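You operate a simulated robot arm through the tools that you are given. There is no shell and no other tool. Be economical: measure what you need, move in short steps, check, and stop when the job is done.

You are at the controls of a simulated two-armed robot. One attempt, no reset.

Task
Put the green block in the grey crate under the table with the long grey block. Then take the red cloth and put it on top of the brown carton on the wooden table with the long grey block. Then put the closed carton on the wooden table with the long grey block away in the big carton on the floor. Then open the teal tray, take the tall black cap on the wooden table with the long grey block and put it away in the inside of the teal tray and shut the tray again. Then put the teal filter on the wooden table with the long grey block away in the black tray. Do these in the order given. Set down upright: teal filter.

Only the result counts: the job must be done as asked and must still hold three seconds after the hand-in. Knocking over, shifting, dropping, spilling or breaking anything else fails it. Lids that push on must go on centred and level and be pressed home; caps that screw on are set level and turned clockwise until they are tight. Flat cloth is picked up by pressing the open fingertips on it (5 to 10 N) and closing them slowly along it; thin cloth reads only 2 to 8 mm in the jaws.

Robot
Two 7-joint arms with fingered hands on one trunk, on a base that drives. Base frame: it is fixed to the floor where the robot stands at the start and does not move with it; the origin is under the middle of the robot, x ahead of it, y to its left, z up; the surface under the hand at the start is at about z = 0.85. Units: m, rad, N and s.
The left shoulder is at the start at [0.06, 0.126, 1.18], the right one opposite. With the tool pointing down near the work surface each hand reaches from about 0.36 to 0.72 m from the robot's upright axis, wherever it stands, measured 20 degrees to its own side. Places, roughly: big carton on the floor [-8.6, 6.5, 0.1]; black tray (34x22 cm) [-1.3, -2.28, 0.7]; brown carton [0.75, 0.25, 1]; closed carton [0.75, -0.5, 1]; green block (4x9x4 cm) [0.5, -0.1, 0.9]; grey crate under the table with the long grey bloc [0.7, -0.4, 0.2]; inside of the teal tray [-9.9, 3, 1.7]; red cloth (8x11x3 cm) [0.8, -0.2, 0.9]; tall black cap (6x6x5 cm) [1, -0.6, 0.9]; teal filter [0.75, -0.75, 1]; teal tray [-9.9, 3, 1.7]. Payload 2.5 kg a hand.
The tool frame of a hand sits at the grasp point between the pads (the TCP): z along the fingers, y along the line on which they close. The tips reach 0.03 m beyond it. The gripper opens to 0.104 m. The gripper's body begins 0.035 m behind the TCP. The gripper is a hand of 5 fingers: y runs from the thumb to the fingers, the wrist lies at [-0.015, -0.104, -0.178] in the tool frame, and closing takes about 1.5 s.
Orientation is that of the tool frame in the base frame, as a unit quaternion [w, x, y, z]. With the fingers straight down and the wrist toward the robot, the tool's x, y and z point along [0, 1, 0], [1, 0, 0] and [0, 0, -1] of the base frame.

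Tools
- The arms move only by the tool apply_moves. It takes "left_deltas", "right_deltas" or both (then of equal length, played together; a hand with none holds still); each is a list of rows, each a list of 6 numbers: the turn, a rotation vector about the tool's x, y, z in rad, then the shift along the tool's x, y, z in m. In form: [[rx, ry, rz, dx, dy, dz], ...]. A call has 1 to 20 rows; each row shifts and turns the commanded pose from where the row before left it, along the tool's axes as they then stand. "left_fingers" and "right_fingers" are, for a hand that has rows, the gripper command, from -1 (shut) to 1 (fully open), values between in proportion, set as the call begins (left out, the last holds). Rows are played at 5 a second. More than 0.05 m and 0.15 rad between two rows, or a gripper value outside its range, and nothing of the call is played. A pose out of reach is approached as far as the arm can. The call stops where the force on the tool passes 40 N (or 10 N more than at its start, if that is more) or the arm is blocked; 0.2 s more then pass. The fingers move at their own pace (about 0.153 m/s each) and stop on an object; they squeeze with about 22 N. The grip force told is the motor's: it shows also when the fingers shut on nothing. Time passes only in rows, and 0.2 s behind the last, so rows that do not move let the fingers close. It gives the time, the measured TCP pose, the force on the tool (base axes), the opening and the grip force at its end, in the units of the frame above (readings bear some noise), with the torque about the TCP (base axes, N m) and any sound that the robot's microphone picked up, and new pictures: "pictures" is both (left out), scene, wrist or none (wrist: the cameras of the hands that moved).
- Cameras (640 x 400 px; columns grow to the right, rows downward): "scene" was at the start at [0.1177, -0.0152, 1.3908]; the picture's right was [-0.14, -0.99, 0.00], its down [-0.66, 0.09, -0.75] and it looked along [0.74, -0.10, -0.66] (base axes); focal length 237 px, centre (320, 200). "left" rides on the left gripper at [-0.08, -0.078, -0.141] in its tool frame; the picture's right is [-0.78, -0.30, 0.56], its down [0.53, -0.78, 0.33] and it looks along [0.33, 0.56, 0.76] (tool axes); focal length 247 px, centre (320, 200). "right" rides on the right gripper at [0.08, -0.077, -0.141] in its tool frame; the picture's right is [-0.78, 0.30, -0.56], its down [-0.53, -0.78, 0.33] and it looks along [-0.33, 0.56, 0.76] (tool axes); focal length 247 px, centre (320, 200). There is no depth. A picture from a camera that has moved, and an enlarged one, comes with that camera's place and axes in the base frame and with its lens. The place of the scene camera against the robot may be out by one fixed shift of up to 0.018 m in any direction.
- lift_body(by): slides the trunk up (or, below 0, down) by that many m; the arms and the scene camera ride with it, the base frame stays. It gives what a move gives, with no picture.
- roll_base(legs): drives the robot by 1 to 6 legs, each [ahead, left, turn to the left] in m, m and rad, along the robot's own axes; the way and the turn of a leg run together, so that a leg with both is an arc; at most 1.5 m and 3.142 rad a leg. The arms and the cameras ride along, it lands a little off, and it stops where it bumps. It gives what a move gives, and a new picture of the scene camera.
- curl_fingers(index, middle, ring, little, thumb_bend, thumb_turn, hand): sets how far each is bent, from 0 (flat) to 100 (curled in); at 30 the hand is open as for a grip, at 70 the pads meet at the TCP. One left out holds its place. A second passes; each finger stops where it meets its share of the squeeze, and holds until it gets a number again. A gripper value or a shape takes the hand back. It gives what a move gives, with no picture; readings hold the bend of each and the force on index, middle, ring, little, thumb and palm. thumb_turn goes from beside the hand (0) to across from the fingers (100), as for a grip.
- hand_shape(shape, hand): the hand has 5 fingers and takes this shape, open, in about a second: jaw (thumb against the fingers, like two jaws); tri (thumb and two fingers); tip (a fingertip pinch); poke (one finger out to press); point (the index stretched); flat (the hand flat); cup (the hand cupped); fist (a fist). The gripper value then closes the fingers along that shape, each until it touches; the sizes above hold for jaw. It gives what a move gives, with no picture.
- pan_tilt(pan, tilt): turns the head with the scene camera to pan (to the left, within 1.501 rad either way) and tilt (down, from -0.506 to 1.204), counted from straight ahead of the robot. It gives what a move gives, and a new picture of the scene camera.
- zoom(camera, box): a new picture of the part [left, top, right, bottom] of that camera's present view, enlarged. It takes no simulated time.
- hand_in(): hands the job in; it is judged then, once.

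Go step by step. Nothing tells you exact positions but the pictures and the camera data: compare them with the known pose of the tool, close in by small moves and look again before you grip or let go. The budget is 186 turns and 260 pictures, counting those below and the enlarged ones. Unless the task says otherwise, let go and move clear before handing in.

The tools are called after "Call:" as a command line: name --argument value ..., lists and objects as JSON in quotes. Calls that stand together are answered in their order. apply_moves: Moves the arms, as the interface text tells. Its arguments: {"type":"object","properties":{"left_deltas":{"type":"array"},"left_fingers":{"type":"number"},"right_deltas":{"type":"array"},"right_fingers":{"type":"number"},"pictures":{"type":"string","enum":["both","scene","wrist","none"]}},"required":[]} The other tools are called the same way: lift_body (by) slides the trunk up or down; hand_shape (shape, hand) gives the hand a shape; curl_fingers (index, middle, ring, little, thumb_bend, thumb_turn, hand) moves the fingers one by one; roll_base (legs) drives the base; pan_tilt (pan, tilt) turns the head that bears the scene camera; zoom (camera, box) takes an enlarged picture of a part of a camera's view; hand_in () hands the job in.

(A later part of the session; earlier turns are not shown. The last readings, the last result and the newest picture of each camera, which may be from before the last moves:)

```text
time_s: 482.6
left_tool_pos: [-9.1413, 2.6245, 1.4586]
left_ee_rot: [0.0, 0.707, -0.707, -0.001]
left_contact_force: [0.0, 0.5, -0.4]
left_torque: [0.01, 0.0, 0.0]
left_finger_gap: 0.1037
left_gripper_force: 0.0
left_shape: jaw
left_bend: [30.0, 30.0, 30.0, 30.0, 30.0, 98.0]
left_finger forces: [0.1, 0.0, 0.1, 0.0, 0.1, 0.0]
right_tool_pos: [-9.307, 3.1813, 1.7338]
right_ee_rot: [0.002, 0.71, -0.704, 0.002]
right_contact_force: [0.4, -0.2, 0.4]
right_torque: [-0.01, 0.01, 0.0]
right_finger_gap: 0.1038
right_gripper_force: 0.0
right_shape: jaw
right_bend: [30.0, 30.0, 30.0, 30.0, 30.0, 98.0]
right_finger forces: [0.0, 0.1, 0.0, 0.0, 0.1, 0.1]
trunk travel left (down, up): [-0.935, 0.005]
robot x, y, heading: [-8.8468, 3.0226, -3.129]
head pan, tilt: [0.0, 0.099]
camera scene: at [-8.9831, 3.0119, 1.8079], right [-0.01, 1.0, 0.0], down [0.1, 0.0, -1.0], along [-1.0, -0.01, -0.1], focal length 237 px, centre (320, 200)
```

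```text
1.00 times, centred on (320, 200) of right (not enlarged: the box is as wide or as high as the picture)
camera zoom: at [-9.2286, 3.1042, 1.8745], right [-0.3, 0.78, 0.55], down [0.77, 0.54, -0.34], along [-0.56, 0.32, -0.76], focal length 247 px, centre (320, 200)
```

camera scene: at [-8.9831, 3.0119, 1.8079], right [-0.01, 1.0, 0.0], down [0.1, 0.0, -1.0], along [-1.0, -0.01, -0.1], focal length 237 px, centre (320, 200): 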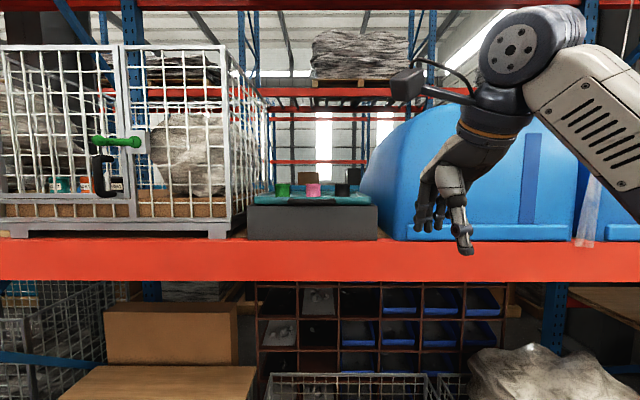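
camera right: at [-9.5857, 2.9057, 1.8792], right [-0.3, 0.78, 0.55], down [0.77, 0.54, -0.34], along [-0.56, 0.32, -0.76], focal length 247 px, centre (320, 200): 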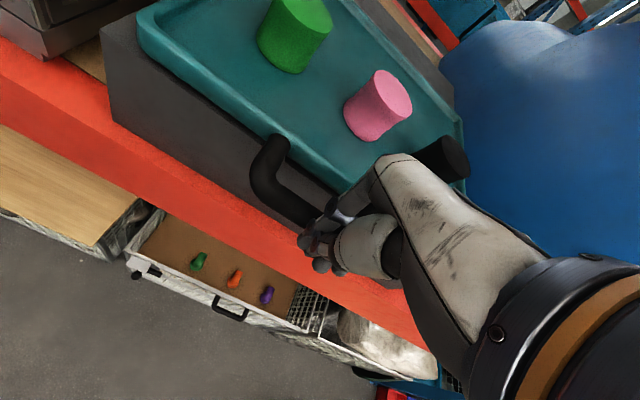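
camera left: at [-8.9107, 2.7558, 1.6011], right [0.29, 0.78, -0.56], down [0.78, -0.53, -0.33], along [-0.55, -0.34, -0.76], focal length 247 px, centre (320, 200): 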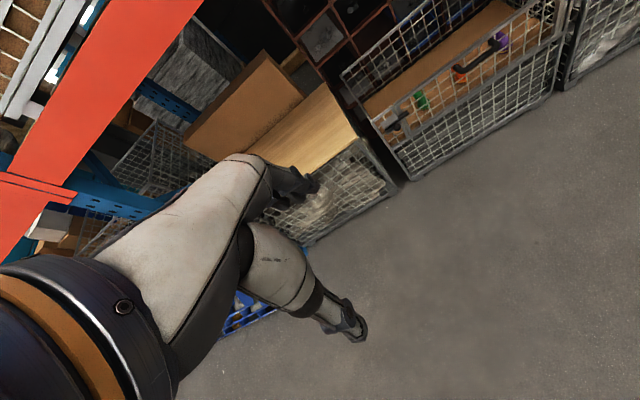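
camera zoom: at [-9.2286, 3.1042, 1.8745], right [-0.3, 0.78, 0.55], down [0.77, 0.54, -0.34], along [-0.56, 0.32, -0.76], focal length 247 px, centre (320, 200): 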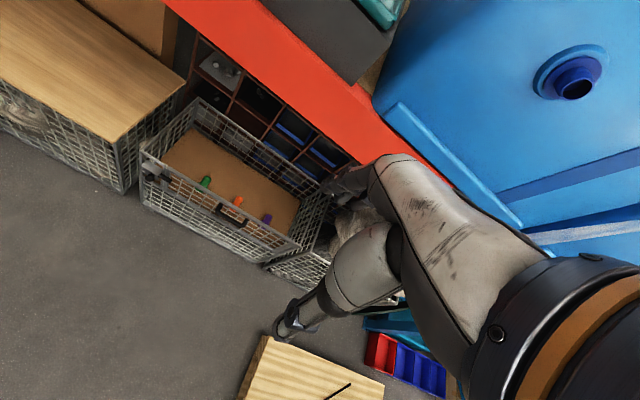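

The cap, cups and tray look right; I'll take a sharper zoom to check whether the tray is fully home.

Call:
zoom --camera "scene" --box '[240, 170, 384, 245]'

```text
4.44 times, centred on (312, 208) of scene
camera zoom: at [-8.9831, 3.0119, 1.8079], right [-0.01, 1.0, 0.0], down [0.1, 0.0, -1.0], along [-1.0, -0.01, -0.1], focal length 1054 px, centre (356, 167)
```

zoom: 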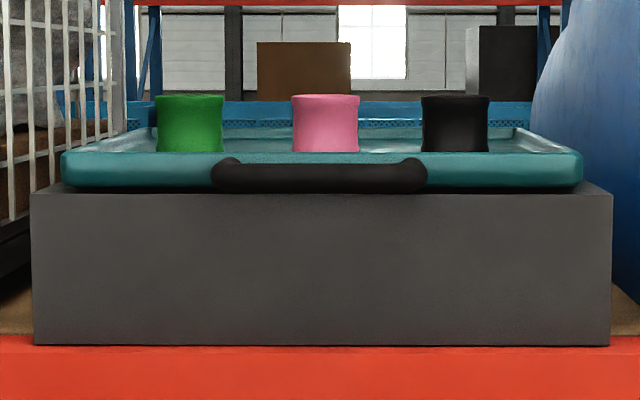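

The width ratio matches the earlier shut view, so the tray is shut with the cap inside. I'll drive back for the filter along the same route.

Call:
roll_base --legs '[[-1.42, 0, -0.012], [0, 1.12, 0], [0, 1.08, 0], [-1.0, 0, 0], [-1.0, 0, 0]]'

```text
time_s: 509.6
left_tool_pos: [-5.7664, 0.4228, 1.4585]
left_ee_rot: [0.0, -0.705, 0.709, 0.0]
left_contact_force: [-1.0, -0.2, 0.5]
left_torque: [0.03, -0.04, 0.01]
left_finger_gap: 0.1038
left_gripper_force: 0.0
left_shape: jaw
left_bend: [30.0, 30.0, 30.0, 30.0, 30.0, 98.0]
left_finger forces: [0.1, 0.0, 0.1, 0.0, 0.0, 0.0]
right_tool_pos: [-5.9275, 0.9826, 1.7322]
right_ee_rot: [0.003, 0.708, -0.706, 0.003]
right_contact_force: [-0.2, 0.0, -0.1]
right_torque: [0.02, -0.02, 0.0]
right_finger_gap: 0.1037
right_gripper_force: 0.1
right_shape: jaw
right_bend: [30.0, 30.0, 30.0, 30.0, 30.0, 98.0]
right_finger forces: [0.0, 0.0, 0.0, 0.0, 0.0, 0.0]
trunk travel left (down, up): [-0.935, 0.005]
robot x, y, heading: [-5.4677, 0.8152, 3.14]
head pan, tilt: [0.0, 0.099]
camera scene: at [-5.6046, 0.8088, 1.8078], right [0.0, 1.0, 0.0], down [0.1, 0.0, -0.99], along [-0.99, 0.0, -0.1], focal length 237 px, centre (320, 200)
```

scene: 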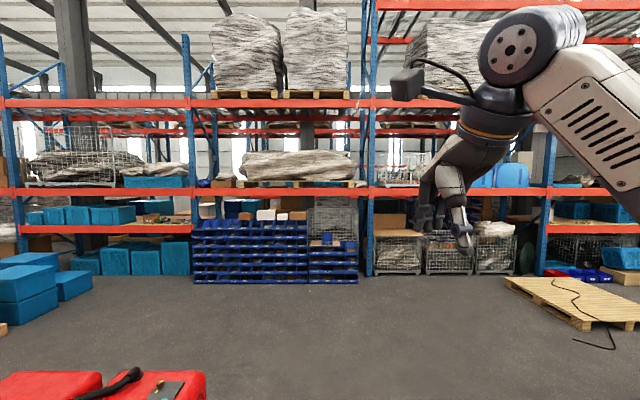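

Good. Continuing: strafe to y ≈ -0.3, reverse to x ≈ -1.06, turn to +y and back to y ≈ -1.1.

Call:
roll_base --legs '[[0, 1.12, 0], [-1.5, 0, 0], [-1.5, 0, 0], [-1.4, 0, 0], [0, 0, -1.571], [-0.78, 0, 0]]'

Call:
apply_moves --right_deltas '[[0, 0, 0, 0, 0, 0.045], [0, 0, 0, 0, 0, 0.045], [0, 0, 0, 0, 0, 0.045], [0, 0, 0, 0, 0, 0.045], [0, 0, 0, 0, 0, 0.045], [0, 0, 0, 0, 0, 0.045], [0, 0, 0, 0, 0, 0.045], [0, 0, 0, 0, 0, 0.045], [0, 0, 0, 0, 0, 0]]' --pictures "none"

Call:
pan_tilt --pan -1.4 --tilt 0.5

```text
time_s: 543.3
left_tool_pos: [-1.5025, -0.7542, 1.4588]
left_ee_rot: [0.0, 0.008, 1.0, 0.0]
left_contact_force: [-0.6, -0.3, 0.1]
left_torque: [-0.02, 0.0, 0.01]
left_finger_gap: 0.1039
left_gripper_force: 0.0
left_shape: jaw
left_bend: [30.0, 30.0, 30.0, 30.0, 30.0, 98.0]
left_finger forces: [0.0, 0.0, 0.0, 0.1, 0.0, 0.0]
right_tool_pos: [-0.9413, -0.5978, 1.7327]
right_ee_rot: [-0.004, 0.003, 1.0, 0.001]
right_contact_force: [-0.4, 0.4, -0.5]
right_torque: [-0.02, 0.0, -0.04]
right_finger_gap: 0.1036
right_gripper_force: 0.1
right_shape: jaw
right_bend: [30.0, 30.0, 30.0, 30.0, 30.0, 98.0]
right_finger forces: [0.0, 0.1, 0.0, 0.0, 0.1, 0.0]
trunk travel left (down, up): [-0.935, 0.005]
robot x, y, heading: [-1.1182, -1.0586, 1.558]
head pan, tilt: [0.0, 0.099]
camera scene: at [-1.119, -0.9285, 1.8078], right [1.0, -0.01, 0.0], down [0.0, -0.1, -0.99], along [0.01, 0.99, -0.1], focal length 237 px, centre (320, 200)
```

scene: 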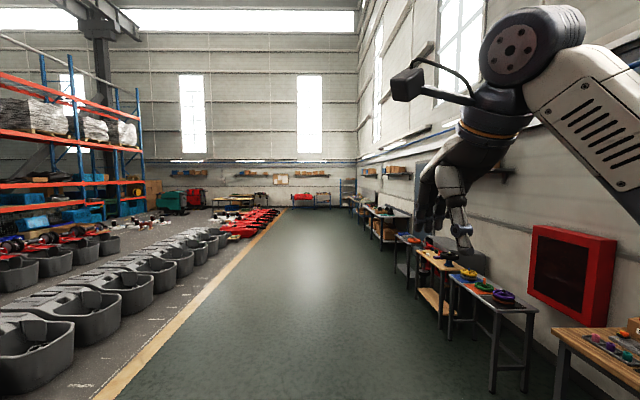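

```text
time_s: 545.3
left_tool_pos: [-1.5031, -0.7553, 1.4589]
left_ee_rot: [0.0, 0.008, 1.0, 0.0]
left_contact_force: [-0.7, -1.2, 0.1]
left_torque: [-0.02, 0.01, -0.01]
left_finger_gap: 0.1039
left_gripper_force: 0.0
left_shape: jaw
left_bend: [30.0, 30.0, 30.0, 30.0, 30.0, 98.0]
left_finger forces: [0.0, 0.0, 0.0, 0.1, 0.0, 0.0]
right_tool_pos: [-0.9436, -0.6009, 1.3726]
right_ee_rot: [-0.004, 0.003, 1.0, -0.001]
right_contact_force: [-0.5, 0.3, -0.8]
right_torque: [0.03, -0.03, 0.0]
right_finger_gap: 0.1034
right_gripper_force: 0.0
right_shape: jaw
right_bend: [30.0, 30.0, 30.0, 30.0, 30.0, 98.0]
right_finger forces: [0.0, 0.0, 0.1, 0.1, 0.0, 0.1]
trunk travel left (down, up): [-0.935, 0.005]
robot x, y, heading: [-1.1138, -1.0582, 1.561]
head pan, tilt: [0.0, 0.099]
```

```text
time_s: 546.9
left_tool_pos: [-1.5034, -0.7553, 1.4594]
left_ee_rot: [0.0, 0.008, 1.0, 0.0]
left_contact_force: [0.6, -0.5, -0.3]
left_torque: [-0.02, 0.04, 0.02]
left_finger_gap: 0.1039
left_gripper_force: 0.0
left_shape: jaw
left_bend: [30.0, 30.0, 30.0, 30.0, 30.0, 98.0]
left_finger forces: [0.0, 0.0, 0.0, 0.0, 0.1, 0.0]
right_tool_pos: [-0.9439, -0.6008, 1.3728]
right_ee_rot: [-0.004, 0.003, 1.0, 0.001]
right_contact_force: [0.4, 0.3, -0.5]
right_torque: [-0.02, 0.0, 0.0]
right_finger_gap: 0.1036
right_gripper_force: 0.0
right_shape: jaw
right_bend: [30.0, 30.0, 30.0, 30.0, 30.0, 98.0]
right_finger forces: [0.1, 0.0, 0.0, 0.0, 0.0, 0.0]
trunk travel left (down, up): [-0.935, 0.005]
robot x, y, heading: [-1.1144, -1.0564, 1.555]
head pan, tilt: [-1.4, 0.499]
camera scene: at [-1.0303, -1.0063, 1.7708], right [0.16, -0.99, 0.0], down [-0.47, -0.08, -0.88], along [0.87, 0.14, -0.48], focal length 237 px, centre (320, 200)
```

scene: 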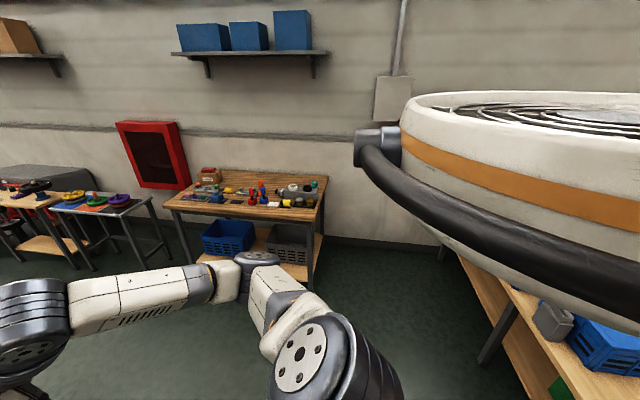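

I'll strafe to the table's right end, lower the trunk, and look at the filter.

Call:
roll_base --legs '[[-0.05, 0, 0.013], [0, -1.5, 0], [0, -0.2, 0]]'

Call:
lift_body --by -0.25

Call:
pan_tilt --pan -0.3 --tilt 0.8

Call:
zoom --camera "right" --box '[0, 0, 640, 400]'

```text
time_s: 555.9
left_tool_pos: [0.1691, -0.7984, 1.4589]
left_ee_rot: [0.001, -0.002, 1.0, 0.001]
left_contact_force: [-0.4, 0.3, -0.2]
left_torque: [0.01, 0.0, -0.01]
left_finger_gap: 0.1038
left_gripper_force: 0.1
left_shape: jaw
left_bend: [30.0, 30.0, 30.0, 30.0, 30.0, 98.0]
left_finger forces: [0.1, 0.0, 0.1, 0.1, 0.0, 0.1]
right_tool_pos: [0.7237, -0.6322, 1.3731]
right_ee_rot: [-0.003, -0.006, 1.0, 0.0]
right_contact_force: [-0.4, -0.6, 0.6]
right_torque: [0.0, 0.02, -0.01]
right_finger_gap: 0.1039
right_gripper_force: 0.0
right_shape: jaw
right_bend: [30.0, 30.0, 30.0, 30.0, 30.0, 98.0]
right_finger forces: [0.0, 0.0, 0.0, 0.0, 0.1, 0.0]
trunk travel left (down, up): [-0.935, 0.005]
robot x, y, heading: [0.5594, -1.094, 1.578]
head pan, tilt: [-1.4, 0.499]
camera scene: at [0.6459, -1.0406, 1.7708], right [0.18, -0.98, 0.0], down [-0.47, -0.09, -0.88], along [0.86, 0.16, -0.48], focal length 237 px, centre (320, 200)
```

scene: 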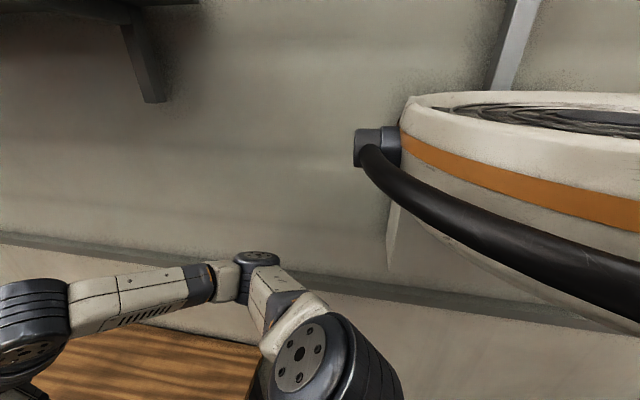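

```text
time_s: 558.5
left_tool_pos: [0.1696, -0.7997, 1.209]
left_ee_rot: [0.0, -0.002, 1.0, -0.001]
left_contact_force: [-0.3, 0.2, 0.6]
left_torque: [-0.02, 0.0, 0.02]
left_finger_gap: 0.1039
left_gripper_force: 0.1
left_shape: jaw
left_bend: [30.0, 30.0, 30.0, 30.0, 30.0, 98.0]
left_finger forces: [0.1, 0.0, 0.0, 0.0, 0.0, 0.1]
right_tool_pos: [0.7254, -0.6336, 1.1227]
right_ee_rot: [-0.003, -0.006, 1.0, 0.001]
right_contact_force: [0.9, 0.6, 0.3]
right_torque: [0.0, 0.01, -0.01]
right_finger_gap: 0.1037
right_gripper_force: 0.0
right_shape: jaw
right_bend: [30.0, 30.0, 30.0, 30.0, 30.0, 98.0]
right_finger forces: [0.0, 0.0, 0.0, 0.1, 0.1, 0.1]
trunk travel left (down, up): [-0.685, 0.255]
robot x, y, heading: [0.5613, -1.0927, 1.581]
head pan, tilt: [-1.4, 0.499]
```

```text
time_s: 559.8
left_tool_pos: [0.1688, -0.7978, 1.2087]
left_ee_rot: [0.0, -0.002, 1.0, 0.001]
left_contact_force: [0.2, -0.3, 0.6]
left_torque: [-0.03, 0.0, -0.02]
left_finger_gap: 0.1041
left_gripper_force: 0.1
left_shape: jaw
left_bend: [30.0, 30.0, 30.0, 30.0, 30.0, 98.0]
left_finger forces: [0.1, 0.0, 0.0, 0.0, 0.0, 0.0]
right_tool_pos: [0.7238, -0.6326, 1.122]
right_ee_rot: [-0.003, -0.006, 1.0, 0.0]
right_contact_force: [-0.4, -0.1, 0.1]
right_torque: [0.02, 0.01, 0.03]
right_finger_gap: 0.1037
right_gripper_force: 0.0
right_shape: jaw
right_bend: [30.0, 30.0, 30.0, 30.0, 30.0, 98.0]
right_finger forces: [0.1, 0.1, 0.1, 0.0, 0.1, 0.0]
trunk travel left (down, up): [-0.685, 0.255]
robot x, y, heading: [0.5629, -1.0914, 1.584]
head pan, tilt: [-0.3, 0.799]
camera scene: at [0.58, -0.9796, 1.4948], right [0.96, -0.29, 0.0], down [-0.21, -0.69, -0.7], along [0.2, 0.67, -0.72], focal length 237 px, centre (320, 200)
```

scene: 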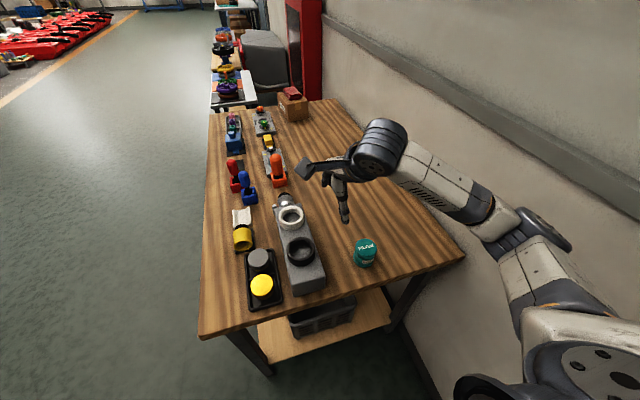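

```text
1.00 times, centred on (320, 200) of right (not enlarged: the box is as wide or as high as the picture)
camera zoom: at [0.6463, -0.7111, 1.2647], right [0.78, 0.31, 0.55], down [0.54, -0.77, -0.34], along [0.32, 0.56, -0.76], focal length 247 px, centre (320, 200)
```

zoom: 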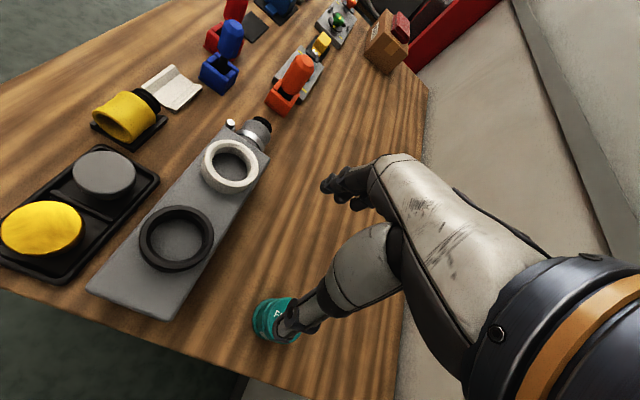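

The filter is at about [0.816, -0.664], roughly 7.7 cm wide and 6 cm tall. I'll bring the right hand above it and look.

Call:
apply_moves --right_deltas '[[0, 0, 0, -0.031, -0.011, 0.02], [0, 0, 0, -0.031, -0.011, 0.02], [0, 0, 0, -0.031, -0.01, 0.03], [0, 0, 0, 0, 0, 0.02], [0, 0, 0, 0, 0, 0]]'

Call:
zoom --camera "right" --box '[180, 150, 420, 350]'

```text
time_s: 561.0
left_tool_pos: [0.1698, -0.7983, 1.21]
left_ee_rot: [0.0, -0.003, 1.0, -0.001]
left_contact_force: [0.9, 0.0, 0.5]
left_torque: [-0.02, -0.03, 0.03]
left_finger_gap: 0.1037
left_gripper_force: 0.0
left_shape: jaw
left_bend: [30.0, 30.0, 30.0, 30.0, 30.0, 98.0]
left_finger forces: [0.0, 0.1, 0.0, 0.0, 0.0, 0.1]
right_tool_pos: [0.8168, -0.6627, 1.032]
right_ee_rot: [-0.004, -0.007, 1.0, 0.0]
right_contact_force: [-0.7, -0.1, -0.2]
right_torque: [0.04, 0.01, 0.01]
right_finger_gap: 0.1034
right_gripper_force: 0.0
right_shape: jaw
right_bend: [30.0, 30.0, 30.0, 30.0, 30.0, 98.0]
right_finger forces: [0.0, 0.0, 0.0, 0.0, 0.0, 0.0]
trunk travel left (down, up): [-0.685, 0.255]
robot x, y, heading: [0.5633, -1.095, 1.581]
head pan, tilt: [-0.3, 0.799]
camera scene: at [0.58, -0.9797, 1.4948], right [0.96, -0.29, 0.0], down [-0.21, -0.69, -0.7], along [0.2, 0.67, -0.72], focal length 237 px, centre (320, 200)
camera right: at [0.7388, -0.7411, 1.1728], right [0.78, 0.31, 0.55], down [0.54, -0.77, -0.34], along [0.32, 0.56, -0.76], focal length 247 px, centre (320, 200)
```

scene: 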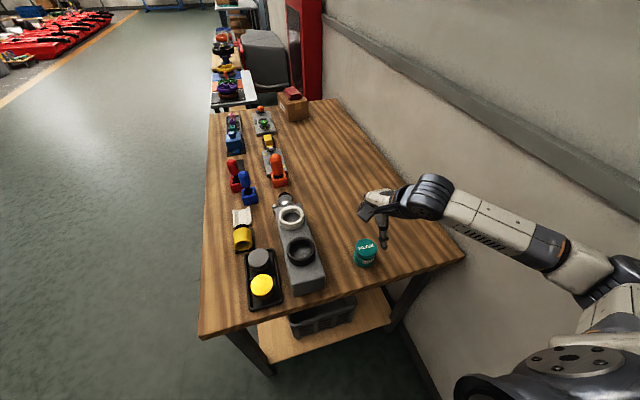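
right: 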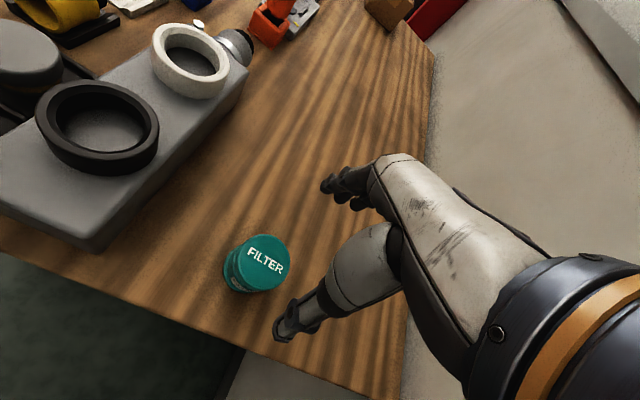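

```text
2.00 times, centred on (300, 250) of right
camera zoom: at [0.7388, -0.7411, 1.1728], right [0.78, 0.31, 0.55], down [0.54, -0.77, -0.34], along [0.32, 0.56, -0.76], focal length 494 px, centre (360, 100)
```

zoom: 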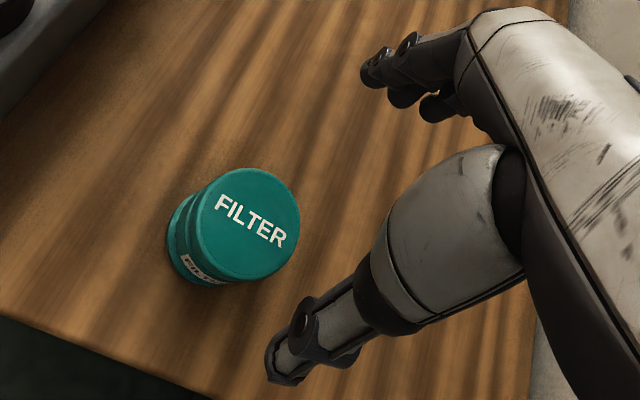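

Centred. I'll go down and grip the filter, keeping it upright.

Call:
apply_moves --right_deltas '[[0, 0, 0, 0, 0, 0.04], [0, 0, 0, 0, 0, 0.04], [0, 0, 0, 0, 0, 0.03], [0, 0, 0, 0, 0, 0.02], [0, 0, 0, 0, 0, 0.013], [0, 0, 0, 0, 0, 0]]' --pictures "wrist"

Call:
apply_moves --right_deltas '[[0, 0, 0, 0, 0, 0], [0, 0, 0, 0, 0, 0], [0, 0, 0, 0, 0, 0], [0, 0, 0, 0, 0, 0], [0, 0, 0, 0, 0, 0], [0, 0, 0, 0, 0, 0], [0, 0, 0, 0, 0, 0], [0, 0, 0, 0, 0, 0]]' --right_fingers -1 --pictures "wrist"

```text
time_s: 562.4
left_tool_pos: [0.1699, -0.798, 1.2088]
left_ee_rot: [0.001, -0.002, 1.0, 0.001]
left_contact_force: [0.3, 0.6, 0.2]
left_torque: [-0.03, 0.0, 0.01]
left_finger_gap: 0.1036
left_gripper_force: 0.2
left_shape: jaw
left_bend: [30.0, 30.0, 30.0, 30.0, 30.0, 98.0]
left_finger forces: [0.1, 0.0, 0.1, 0.0, 0.1, 0.1]
right_tool_pos: [0.8176, -0.6628, 0.8897]
right_ee_rot: [-0.004, -0.006, 1.0, 0.0]
right_contact_force: [0.0, -0.1, 0.1]
right_torque: [0.01, -0.01, 0.04]
right_finger_gap: 0.1037
right_gripper_force: 0.1
right_shape: jaw
right_bend: [30.0, 30.0, 30.0, 30.0, 30.0, 98.0]
right_finger forces: [0.1, 0.0, 0.0, 0.0, 0.0, 0.0]
trunk travel left (down, up): [-0.685, 0.255]
robot x, y, heading: [0.5654, -1.095, 1.577]
head pan, tilt: [-0.3, 0.799]
camera right: at [0.7379, -0.7418, 1.0312], right [0.78, 0.31, 0.55], down [0.54, -0.77, -0.34], along [0.32, 0.56, -0.76], focal length 247 px, centre (320, 200)
```

right: 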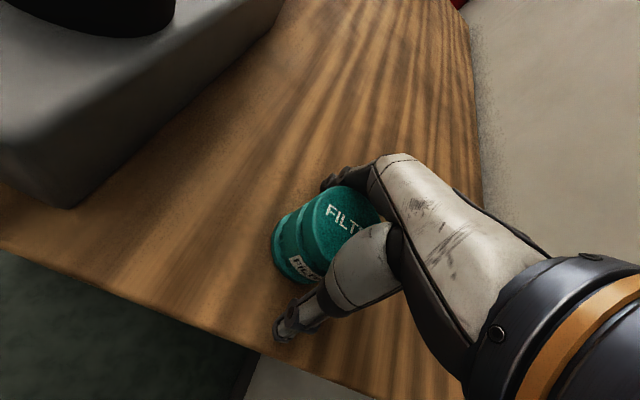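

```text
time_s: 564.2
left_tool_pos: [0.1697, -0.798, 1.2092]
left_ee_rot: [0.0, -0.002, 1.0, 0.0]
left_contact_force: [0.6, -0.9, -0.1]
left_torque: [0.02, 0.01, 0.02]
left_finger_gap: 0.1039
left_gripper_force: 0.0
left_shape: jaw
left_bend: [30.0, 30.0, 30.0, 30.0, 30.0, 98.0]
left_finger forces: [0.0, 0.0, 0.0, 0.1, 0.0, 0.1]
right_tool_pos: [0.817, -0.6631, 0.8888]
right_ee_rot: [-0.004, -0.006, 1.0, 0.0]
right_contact_force: [1.0, 0.2, -0.6]
right_torque: [-0.04, 0.0, 0.01]
right_finger_gap: 0.0517
right_gripper_force: 21.5
right_shape: jaw
right_bend: [74.0, 44.0, 47.0, 44.0, 71.0, 100.0]
right_finger forces: [11.9, 6.8, 0.0, 0.0, 18.4, 0.1]
trunk travel left (down, up): [-0.685, 0.255]
robot x, y, heading: [0.5625, -1.0913, 1.581]
head pan, tilt: [-0.3, 0.799]
camera right: at [0.7379, -0.7417, 1.0316], right [0.78, 0.31, 0.55], down [0.54, -0.77, -0.34], along [0.32, 0.56, -0.76], focal length 247 px, centre (320, 200)
```

right: 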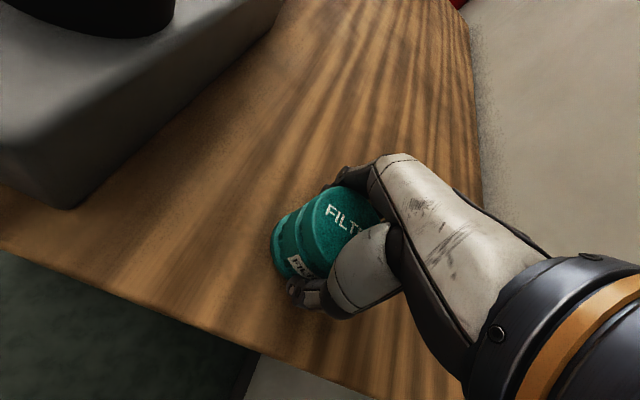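

Gripped at 52 mm. I'll lift, draw in slightly, and drive out to the aisle, then turn round to face the bench with the black tray.

Call:
apply_moves --right_deltas '[[0, 0, 0, 0, 0, -0.01], [0, 0, 0, 0, 0, -0.03], [0, 0, 0, 0, 0, -0.04], [0, 0, 0, 0, 0, -0.04], [0, 0, 0, 0, 0, -0.04], [0, 0, 0, 0.03, 0, -0.04], [0, 0, 0, 0.03, 0, -0.04], [0, 0, 0, 0, 0, 0]]' --pictures "wrist"

Call:
roll_base --legs '[[0, 1.5, 0], [0.2, 0, 0], [0, 0, 1.571], [0, 0, 1.565]]'

Call:
pan_tilt --pan -0.1 --tilt 0.55

```text
time_s: 566.0
left_tool_pos: [0.1692, -0.7997, 1.2094]
left_ee_rot: [0.0, -0.003, 1.0, 0.001]
left_contact_force: [0.8, 0.3, 1.2]
left_torque: [0.0, -0.02, 0.0]
left_finger_gap: 0.1038
left_gripper_force: 0.1
left_shape: jaw
left_bend: [30.0, 30.0, 30.0, 30.0, 30.0, 98.0]
left_finger forces: [0.0, 0.0, 0.0, 0.0, 0.1, 0.1]
right_tool_pos: [0.7587, -0.6649, 1.1279]
right_ee_rot: [-0.004, -0.007, 1.0, -0.001]
right_contact_force: [0.0, 0.0, -1.0]
right_torque: [-0.01, -0.01, 0.02]
right_finger_gap: 0.0517
right_gripper_force: 21.9
right_shape: jaw
right_bend: [74.0, 44.0, 47.0, 44.0, 71.0, 100.0]
right_finger forces: [12.0, 6.9, 0.0, 0.1, 18.4, 0.0]
trunk travel left (down, up): [-0.685, 0.255]
robot x, y, heading: [0.5627, -1.0895, 1.578]
head pan, tilt: [-0.3, 0.799]
camera right: at [0.6798, -0.7425, 1.2704], right [0.78, 0.31, 0.55], down [0.54, -0.77, -0.34], along [0.32, 0.56, -0.76], focal length 247 px, centre (320, 200)
```

right: 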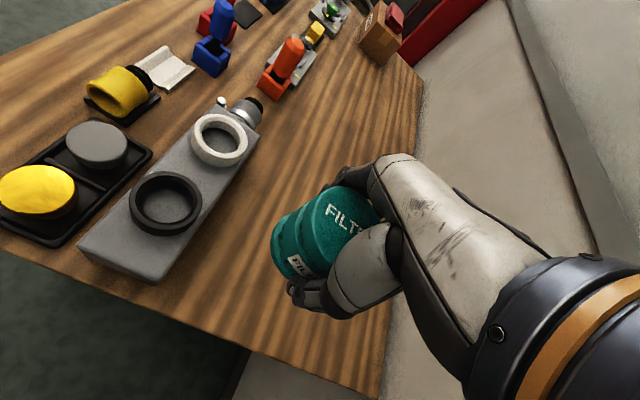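

```text
time_s: 582.2
left_tool_pos: [-0.5699, -1.2249, 1.208]
left_ee_rot: [0.0, 1.0, -0.014, -0.001]
left_contact_force: [0.6, 0.4, 0.3]
left_torque: [-0.01, -0.01, 0.0]
left_finger_gap: 0.1038
left_gripper_force: 0.1
left_shape: jaw
left_bend: [30.0, 30.0, 30.0, 30.0, 30.0, 98.0]
left_finger forces: [0.0, 0.1, 0.1, 0.0, 0.0, 0.1]
right_tool_pos: [-1.1613, -1.3412, 1.1284]
right_ee_rot: [0.001, 1.0, -0.009, 0.004]
right_contact_force: [-0.4, 0.6, -0.7]
right_torque: [0.03, 0.02, 0.02]
right_finger_gap: 0.0512
right_gripper_force: 22.2
right_shape: jaw
right_bend: [74.0, 45.0, 47.0, 44.0, 71.0, 100.0]
right_finger forces: [11.6, 6.8, 0.0, 0.0, 17.9, 0.1]
trunk travel left (down, up): [-0.685, 0.255]
robot x, y, heading: [-0.9539, -0.9165, -1.592]
head pan, tilt: [-0.3, 0.799]
camera scene: at [-0.9862, -1.0386, 1.4948], right [-0.95, 0.32, 0.0], down [0.23, 0.68, -0.7], along [-0.22, -0.66, -0.72], focal length 237 px, centre (320, 200)
```

scene: 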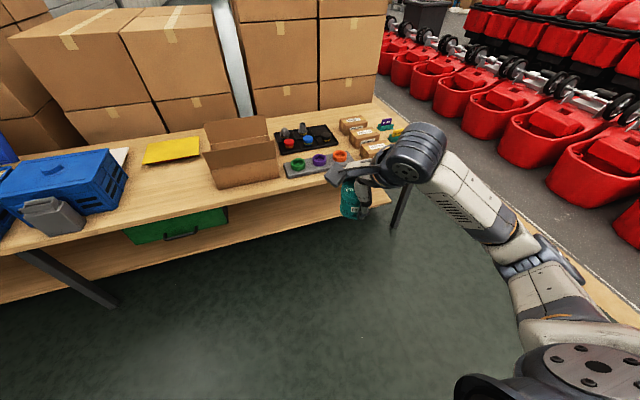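

```text
time_s: 583.0
left_tool_pos: [-0.5705, -1.2259, 1.209]
left_ee_rot: [0.001, 1.0, -0.013, -0.001]
left_contact_force: [1.0, 0.4, 0.6]
left_torque: [0.0, -0.03, -0.01]
left_finger_gap: 0.1037
left_gripper_force: 0.1
left_shape: jaw
left_bend: [30.0, 30.0, 30.0, 30.0, 30.0, 98.0]
left_finger forces: [0.0, 0.0, 0.0, 0.1, 0.1, 0.1]
right_tool_pos: [-1.1631, -1.3427, 1.1282]
right_ee_rot: [0.0, 1.0, -0.009, 0.003]
right_contact_force: [0.8, -1.0, -0.2]
right_torque: [0.01, 0.0, -0.01]
right_finger_gap: 0.0512
right_gripper_force: 21.7
right_shape: jaw
right_bend: [74.0, 45.0, 47.0, 44.0, 71.0, 100.0]
right_finger forces: [11.7, 6.8, 0.0, 0.1, 18.0, 0.1]
trunk travel left (down, up): [-0.685, 0.255]
robot x, y, heading: [-0.9501, -0.9183, -1.592]
head pan, tilt: [-0.099, 0.55]
camera scene: at [-0.9717, -1.0512, 1.5161], right [-0.99, 0.12, 0.0], down [0.06, 0.52, -0.85], along [-0.1, -0.85, -0.52], focal length 237 px, centre (320, 200)
```

scene: 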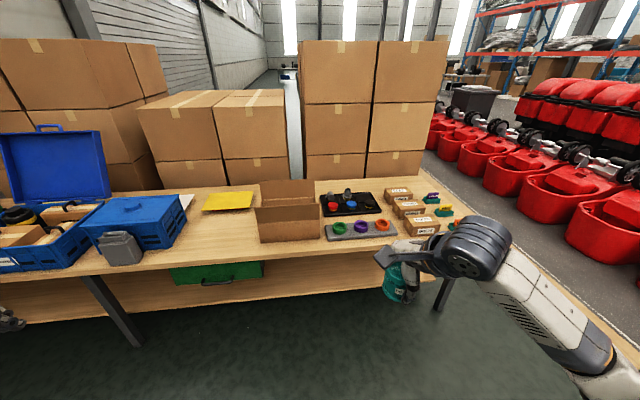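

I see the black tray on the bench with a few parts in it. I'll zoom to find the free space.

Call:
zoom --camera "scene" --box '[300, 170, 460, 270]'

```text
4.00 times, centred on (380, 220) of scene
camera zoom: at [-0.9717, -1.0512, 1.5161], right [-0.99, 0.12, 0.0], down [0.06, 0.52, -0.85], along [-0.1, -0.85, -0.52], focal length 948 px, centre (80, 120)
```

zoom: 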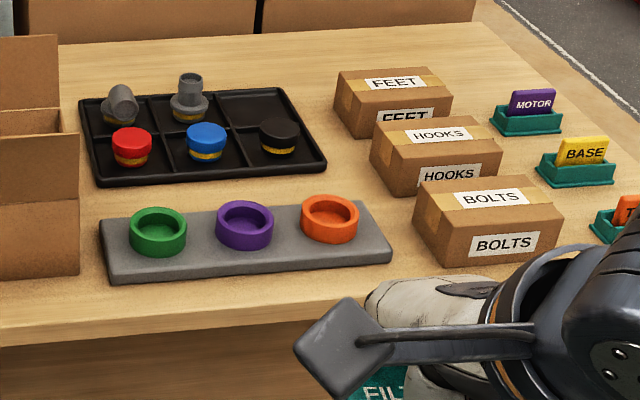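

The free cell of the black tray is the back-right one, at about [-1.412, -2.335]. I'll straighten, line up, and move in while still high.

Call:
roll_base --legs '[[0, 0, 0.021], [0, -0.25, 0], [0.6, 0, 0]]'

Call:
pan_tilt --pan -0.3 --tilt 0.85

Call:
zoom --camera "right" --box '[0, 0, 640, 400]'

```text
time_s: 588.2
left_tool_pos: [-0.821, -1.8203, 1.2083]
left_ee_rot: [0.0, 1.0, -0.007, 0.001]
left_contact_force: [-1.1, -0.2, 1.1]
left_torque: [0.0, 0.0, 0.04]
left_finger_gap: 0.1041
left_gripper_force: 0.1
left_shape: jaw
left_bend: [30.0, 30.0, 30.0, 30.0, 30.0, 98.0]
left_finger forces: [0.0, 0.0, 0.1, 0.0, 0.0, 0.0]
right_tool_pos: [-1.4125, -1.9439, 1.1275]
right_ee_rot: [0.0, 1.0, -0.003, 0.003]
right_contact_force: [0.0, -0.2, 0.0]
right_torque: [0.02, -0.01, 0.01]
right_finger_gap: 0.0511
right_gripper_force: 22.2
right_shape: jaw
right_bend: [74.0, 45.0, 47.0, 44.0, 71.0, 100.0]
right_finger forces: [11.9, 6.8, 0.0, 0.0, 18.1, 0.1]
trunk travel left (down, up): [-0.685, 0.255]
robot x, y, heading: [-1.208, -1.5183, -1.576]
head pan, tilt: [-0.099, 0.55]
camera scene: at [-1.2245, -1.6514, 1.5161], right [-0.99, 0.11, 0.0], down [0.06, 0.52, -0.85], along [-0.09, -0.85, -0.52], focal length 237 px, centre (320, 200)
```

scene: 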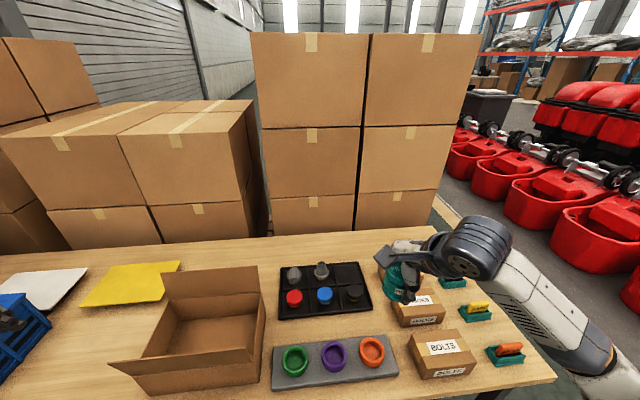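

```text
time_s: 589.0
left_tool_pos: [-0.8222, -1.8204, 1.2085]
left_ee_rot: [0.0, 1.0, -0.008, 0.0]
left_contact_force: [-0.5, 0.7, -0.6]
left_torque: [-0.04, -0.02, 0.0]
left_finger_gap: 0.104
left_gripper_force: 0.1
left_shape: jaw
left_bend: [30.0, 30.0, 30.0, 30.0, 30.0, 98.0]
left_finger forces: [0.0, 0.1, 0.0, 0.1, 0.0, 0.1]
right_tool_pos: [-1.4118, -1.944, 1.1286]
right_ee_rot: [-0.001, 1.0, -0.003, 0.004]
right_contact_force: [-0.1, 0.3, -0.6]
right_torque: [0.03, -0.05, -0.01]
right_finger_gap: 0.0509
right_gripper_force: 22.0
right_shape: jaw
right_bend: [74.0, 45.0, 47.0, 44.0, 71.0, 100.0]
right_finger forces: [11.8, 6.9, 0.0, 0.0, 18.1, 0.0]
trunk travel left (down, up): [-0.685, 0.255]
robot x, y, heading: [-1.2051, -1.5192, -1.581]
head pan, tilt: [-0.3, 0.85]
camera scene: at [-1.2385, -1.6363, 1.4908], right [-0.95, 0.3, 0.0], down [0.23, 0.72, -0.66], along [-0.2, -0.63, -0.75], focal length 237 px, centre (320, 200)
```

scene: 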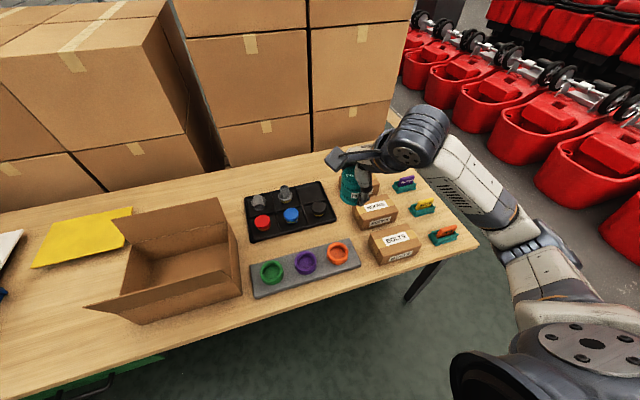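

```text
1.00 times, centred on (320, 200) of right (not enlarged: the box is as wide or as high as the picture)
camera zoom: at [-1.3333, -1.8668, 1.2701], right [-0.78, -0.29, 0.55], down [-0.53, 0.78, -0.34], along [-0.33, -0.55, -0.76], focal length 247 px, centre (320, 200)
```

zoom: 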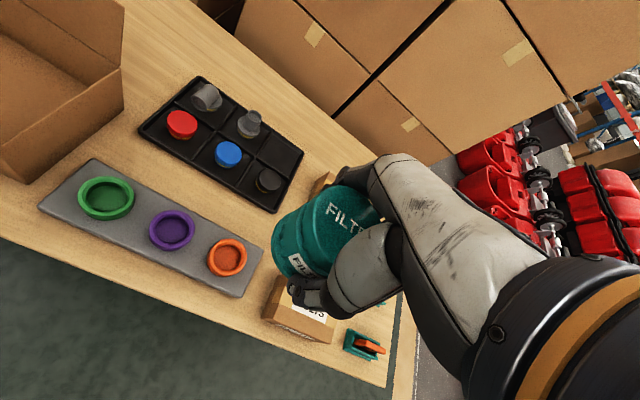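

I'll drive in 0.15 m, extend the hand over the free cell at height, lower the trunk 0.15 m, and look again.

Call:
roll_base --legs '[[0.15, 0, 0.005]]'

Call:
apply_moves --right_deltas '[[0, 0, 0, 0.002, 0.0466, 0], [0, 0, 0, 0.002, 0.0466, 0], [0, 0, 0, 0.002, 0.0466, 0], [0, 0, 0, 0.002, 0.0466, 0], [0, 0, 0, 0.002, 0.0466, 0], [0, 0, 0, 0, 0, 0]]' --pictures "none"

Call:
lift_body --by -0.2

Call:
apply_moves --right_deltas '[[0, 0, 0, 0, 0, 0]]'

```text
time_s: 590.4
left_tool_pos: [-0.8204, -1.9673, 1.2084]
left_ee_rot: [0.0, 1.0, -0.005, 0.0]
left_contact_force: [-0.6, -0.9, 0.5]
left_torque: [-0.02, -0.02, 0.0]
left_finger_gap: 0.1039
left_gripper_force: 0.0
left_shape: jaw
left_bend: [30.0, 30.0, 30.0, 30.0, 30.0, 98.0]
left_finger forces: [0.0, 0.0, 0.0, 0.0, 0.1, 0.0]
right_tool_pos: [-1.4121, -2.0944, 1.1272]
right_ee_rot: [0.001, 1.0, -0.002, 0.003]
right_contact_force: [-0.2, 0.2, -1.1]
right_torque: [-0.01, 0.03, 0.01]
right_finger_gap: 0.0512
right_gripper_force: 21.9
right_shape: jaw
right_bend: [74.0, 45.0, 47.0, 44.0, 71.0, 100.0]
right_finger forces: [11.8, 6.8, 0.0, 0.0, 18.1, 0.1]
trunk travel left (down, up): [-0.685, 0.255]
robot x, y, heading: [-1.2106, -1.6668, -1.577]
head pan, tilt: [-0.3, 0.85]
camera scene: at [-1.2394, -1.7858, 1.4907], right [-0.95, 0.3, 0.0], down [0.23, 0.72, -0.66], along [-0.2, -0.63, -0.75], focal length 237 px, centre (320, 200)
```

scene: 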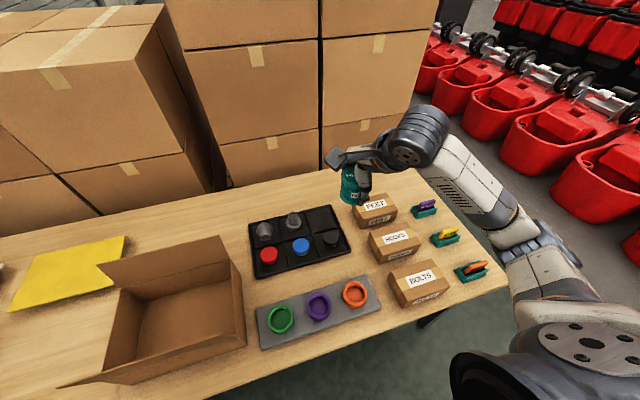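

```text
time_s: 591.8
left_tool_pos: [-0.8207, -1.9666, 1.2096]
left_ee_rot: [0.001, 1.0, -0.006, 0.0]
left_contact_force: [0.4, -0.3, -0.5]
left_torque: [0.0, 0.02, 0.01]
left_finger_gap: 0.1039
left_gripper_force: 0.0
left_shape: jaw
left_bend: [30.0, 30.0, 30.0, 30.0, 30.0, 98.0]
left_finger forces: [0.0, 0.0, 0.0, 0.0, 0.0, 0.1]
right_tool_pos: [-1.402, -2.3254, 1.1281]
right_ee_rot: [0.001, 1.0, 0.0, 0.003]
right_contact_force: [0.3, 0.0, -0.4]
right_torque: [-0.01, 0.02, 0.0]
right_finger_gap: 0.0508
right_gripper_force: 21.9
right_shape: jaw
right_bend: [74.0, 45.0, 47.0, 44.0, 71.0, 100.0]
right_finger forces: [11.7, 6.9, 0.0, 0.0, 18.0, 0.0]
trunk travel left (down, up): [-0.685, 0.255]
robot x, y, heading: [-1.2113, -1.6689, -1.577]
head pan, tilt: [-0.3, 0.85]
```

```text
time_s: 593.9
left_tool_pos: [-0.8221, -1.9684, 1.0093]
left_ee_rot: [0.001, 1.0, -0.006, 0.0]
left_contact_force: [0.1, 0.9, 0.7]
left_torque: [-0.02, 0.02, -0.02]
left_finger_gap: 0.104
left_gripper_force: 0.1
left_shape: jaw
left_bend: [30.0, 30.0, 30.0, 30.0, 30.0, 98.0]
left_finger forces: [0.1, 0.0, 0.0, 0.0, 0.0, 0.0]
right_tool_pos: [-1.4021, -2.325, 0.928]
right_ee_rot: [0.0, 1.0, -0.001, 0.003]
right_contact_force: [0.3, -0.9, 0.4]
right_torque: [-0.04, -0.01, 0.02]
right_finger_gap: 0.0511
right_gripper_force: 22.6
right_shape: jaw
right_bend: [74.0, 45.0, 47.0, 44.0, 71.0, 100.0]
right_finger forces: [11.8, 6.8, 0.1, 0.0, 17.9, 0.0]
trunk travel left (down, up): [-0.485, 0.455]
robot x, y, heading: [-1.2083, -1.6658, -1.584]
head pan, tilt: [-0.3, 0.85]
```

```text
time_s: 594.3
left_tool_pos: [-0.8218, -1.9671, 1.0092]
left_ee_rot: [0.0, 1.0, -0.005, -0.001]
left_contact_force: [-0.7, -1.0, 0.1]
left_torque: [0.0, 0.0, -0.02]
left_finger_gap: 0.1042
left_gripper_force: 0.1
left_shape: jaw
left_bend: [30.0, 30.0, 30.0, 30.0, 30.0, 98.0]
left_finger forces: [0.1, 0.1, 0.1, 0.0, 0.0, 0.0]
right_tool_pos: [-1.4025, -2.3248, 0.9269]
right_ee_rot: [0.0, 1.0, -0.001, 0.003]
right_contact_force: [0.6, -0.4, 0.3]
right_torque: [0.0, -0.01, 0.0]
right_finger_gap: 0.0507
right_gripper_force: 22.3
right_shape: jaw
right_bend: [74.0, 45.0, 47.0, 44.0, 71.0, 100.0]
right_finger forces: [11.7, 6.7, 0.1, 0.1, 18.0, 0.1]
trunk travel left (down, up): [-0.485, 0.455]
robot x, y, heading: [-1.2084, -1.6665, -1.577]
head pan, tilt: [-0.3, 0.85]
camera scene: at [-1.2394, -1.7849, 1.2908], right [-0.95, 0.3, 0.0], down [0.23, 0.72, -0.66], along [-0.2, -0.63, -0.75], focal length 237 px, centre (320, 200)
camera right: at [-1.3232, -2.2472, 1.0699], right [-0.78, -0.29, 0.55], down [-0.53, 0.78, -0.34], along [-0.33, -0.56, -0.76], focal length 247 px, centre (320, 200)
```

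scene: 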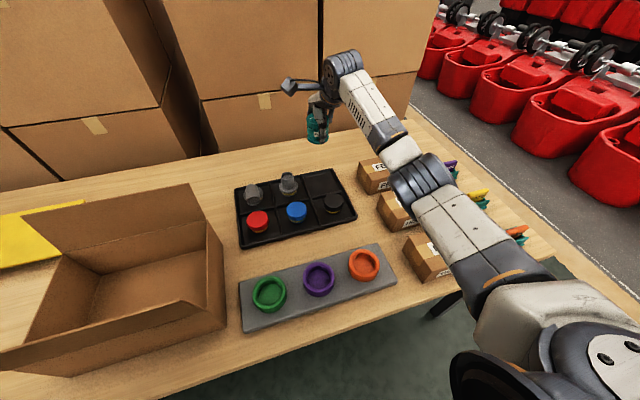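
right: 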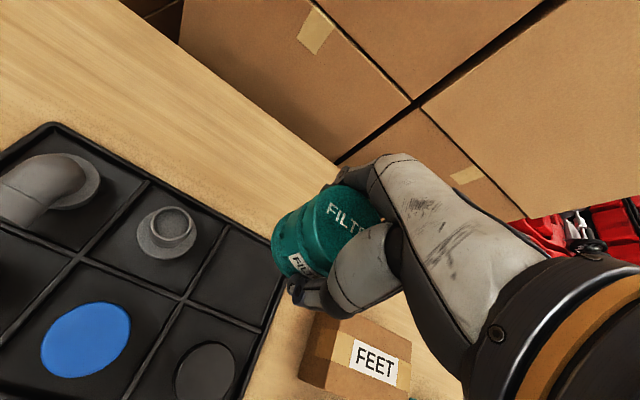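

Cell measured: x -1.36…-1.47, y -2.28…-2.38, centre [-1.415, -2.330]. I'll shift there and lower by arm only, to keep the elbow above the boxes.

Call:
apply_moves --right_deltas '[[0, 0, 0, -0.012, 0.005, 0], [0, 0, 0, 0, 0, 0.035], [0, 0, 0, 0, 0, 0.035], [0, 0, 0, 0, 0, 0.03], [0, 0, 0, 0, 0, 0]]'

Call:
zoom --camera "scene" --box '[220, 80, 460, 260]'

```text
time_s: 595.5
left_tool_pos: [-0.8206, -1.9684, 1.009]
left_ee_rot: [0.001, 1.0, -0.005, 0.0]
left_contact_force: [0.1, -0.1, 0.6]
left_torque: [-0.03, -0.01, -0.01]
left_finger_gap: 0.1039
left_gripper_force: 0.1
left_shape: jaw
left_bend: [30.0, 30.0, 30.0, 30.0, 30.0, 98.0]
left_finger forces: [0.0, 0.1, 0.0, 0.0, 0.1, 0.0]
right_tool_pos: [-1.4125, -2.3293, 0.8273]
right_ee_rot: [0.0, 1.0, -0.001, 0.004]
right_contact_force: [0.2, 0.4, -0.2]
right_torque: [0.02, -0.04, 0.02]
right_finger_gap: 0.0508
right_gripper_force: 22.0
right_shape: jaw
right_bend: [74.0, 45.0, 47.0, 44.0, 71.0, 100.0]
right_finger forces: [11.7, 6.8, 0.0, 0.0, 17.9, 0.0]
trunk travel left (down, up): [-0.485, 0.455]
robot x, y, heading: [-1.2097, -1.6658, -1.58]
head pan, tilt: [-0.3, 0.85]
camera scene: at [-1.2394, -1.7849, 1.2908], right [-0.95, 0.3, 0.0], down [0.23, 0.72, -0.66], along [-0.2, -0.63, -0.75], focal length 237 px, centre (320, 200)
camera right: at [-1.3335, -2.2521, 0.9693], right [-0.78, -0.29, 0.55], down [-0.53, 0.78, -0.34], along [-0.33, -0.56, -0.76], focal length 247 px, centre (320, 200)
```

scene: 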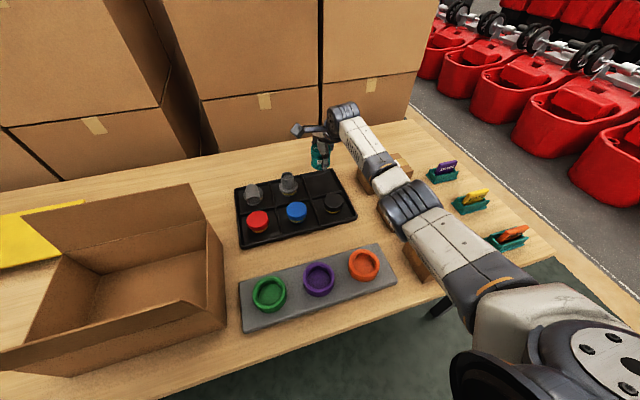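
right: 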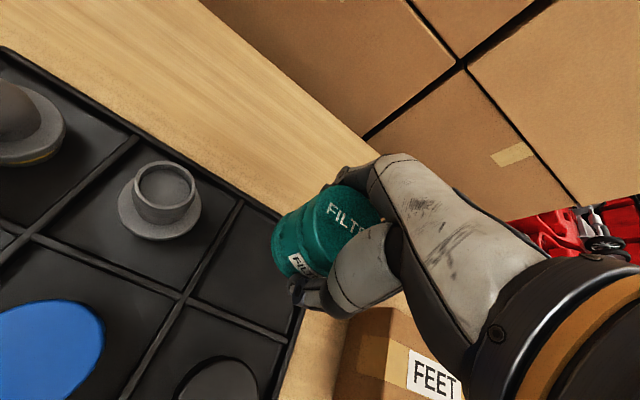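

```text
2.22 times, centred on (340, 170) of scene
camera zoom: at [-1.2394, -1.7849, 1.2908], right [-0.95, 0.3, 0.0], down [0.23, 0.72, -0.66], along [-0.2, -0.63, -0.75], focal length 527 px, centre (276, 267)
```

zoom: 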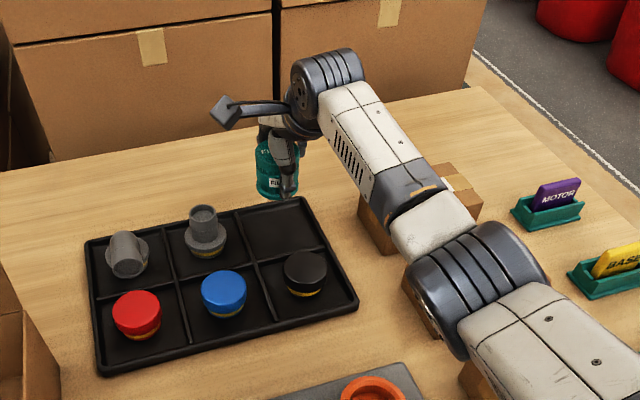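

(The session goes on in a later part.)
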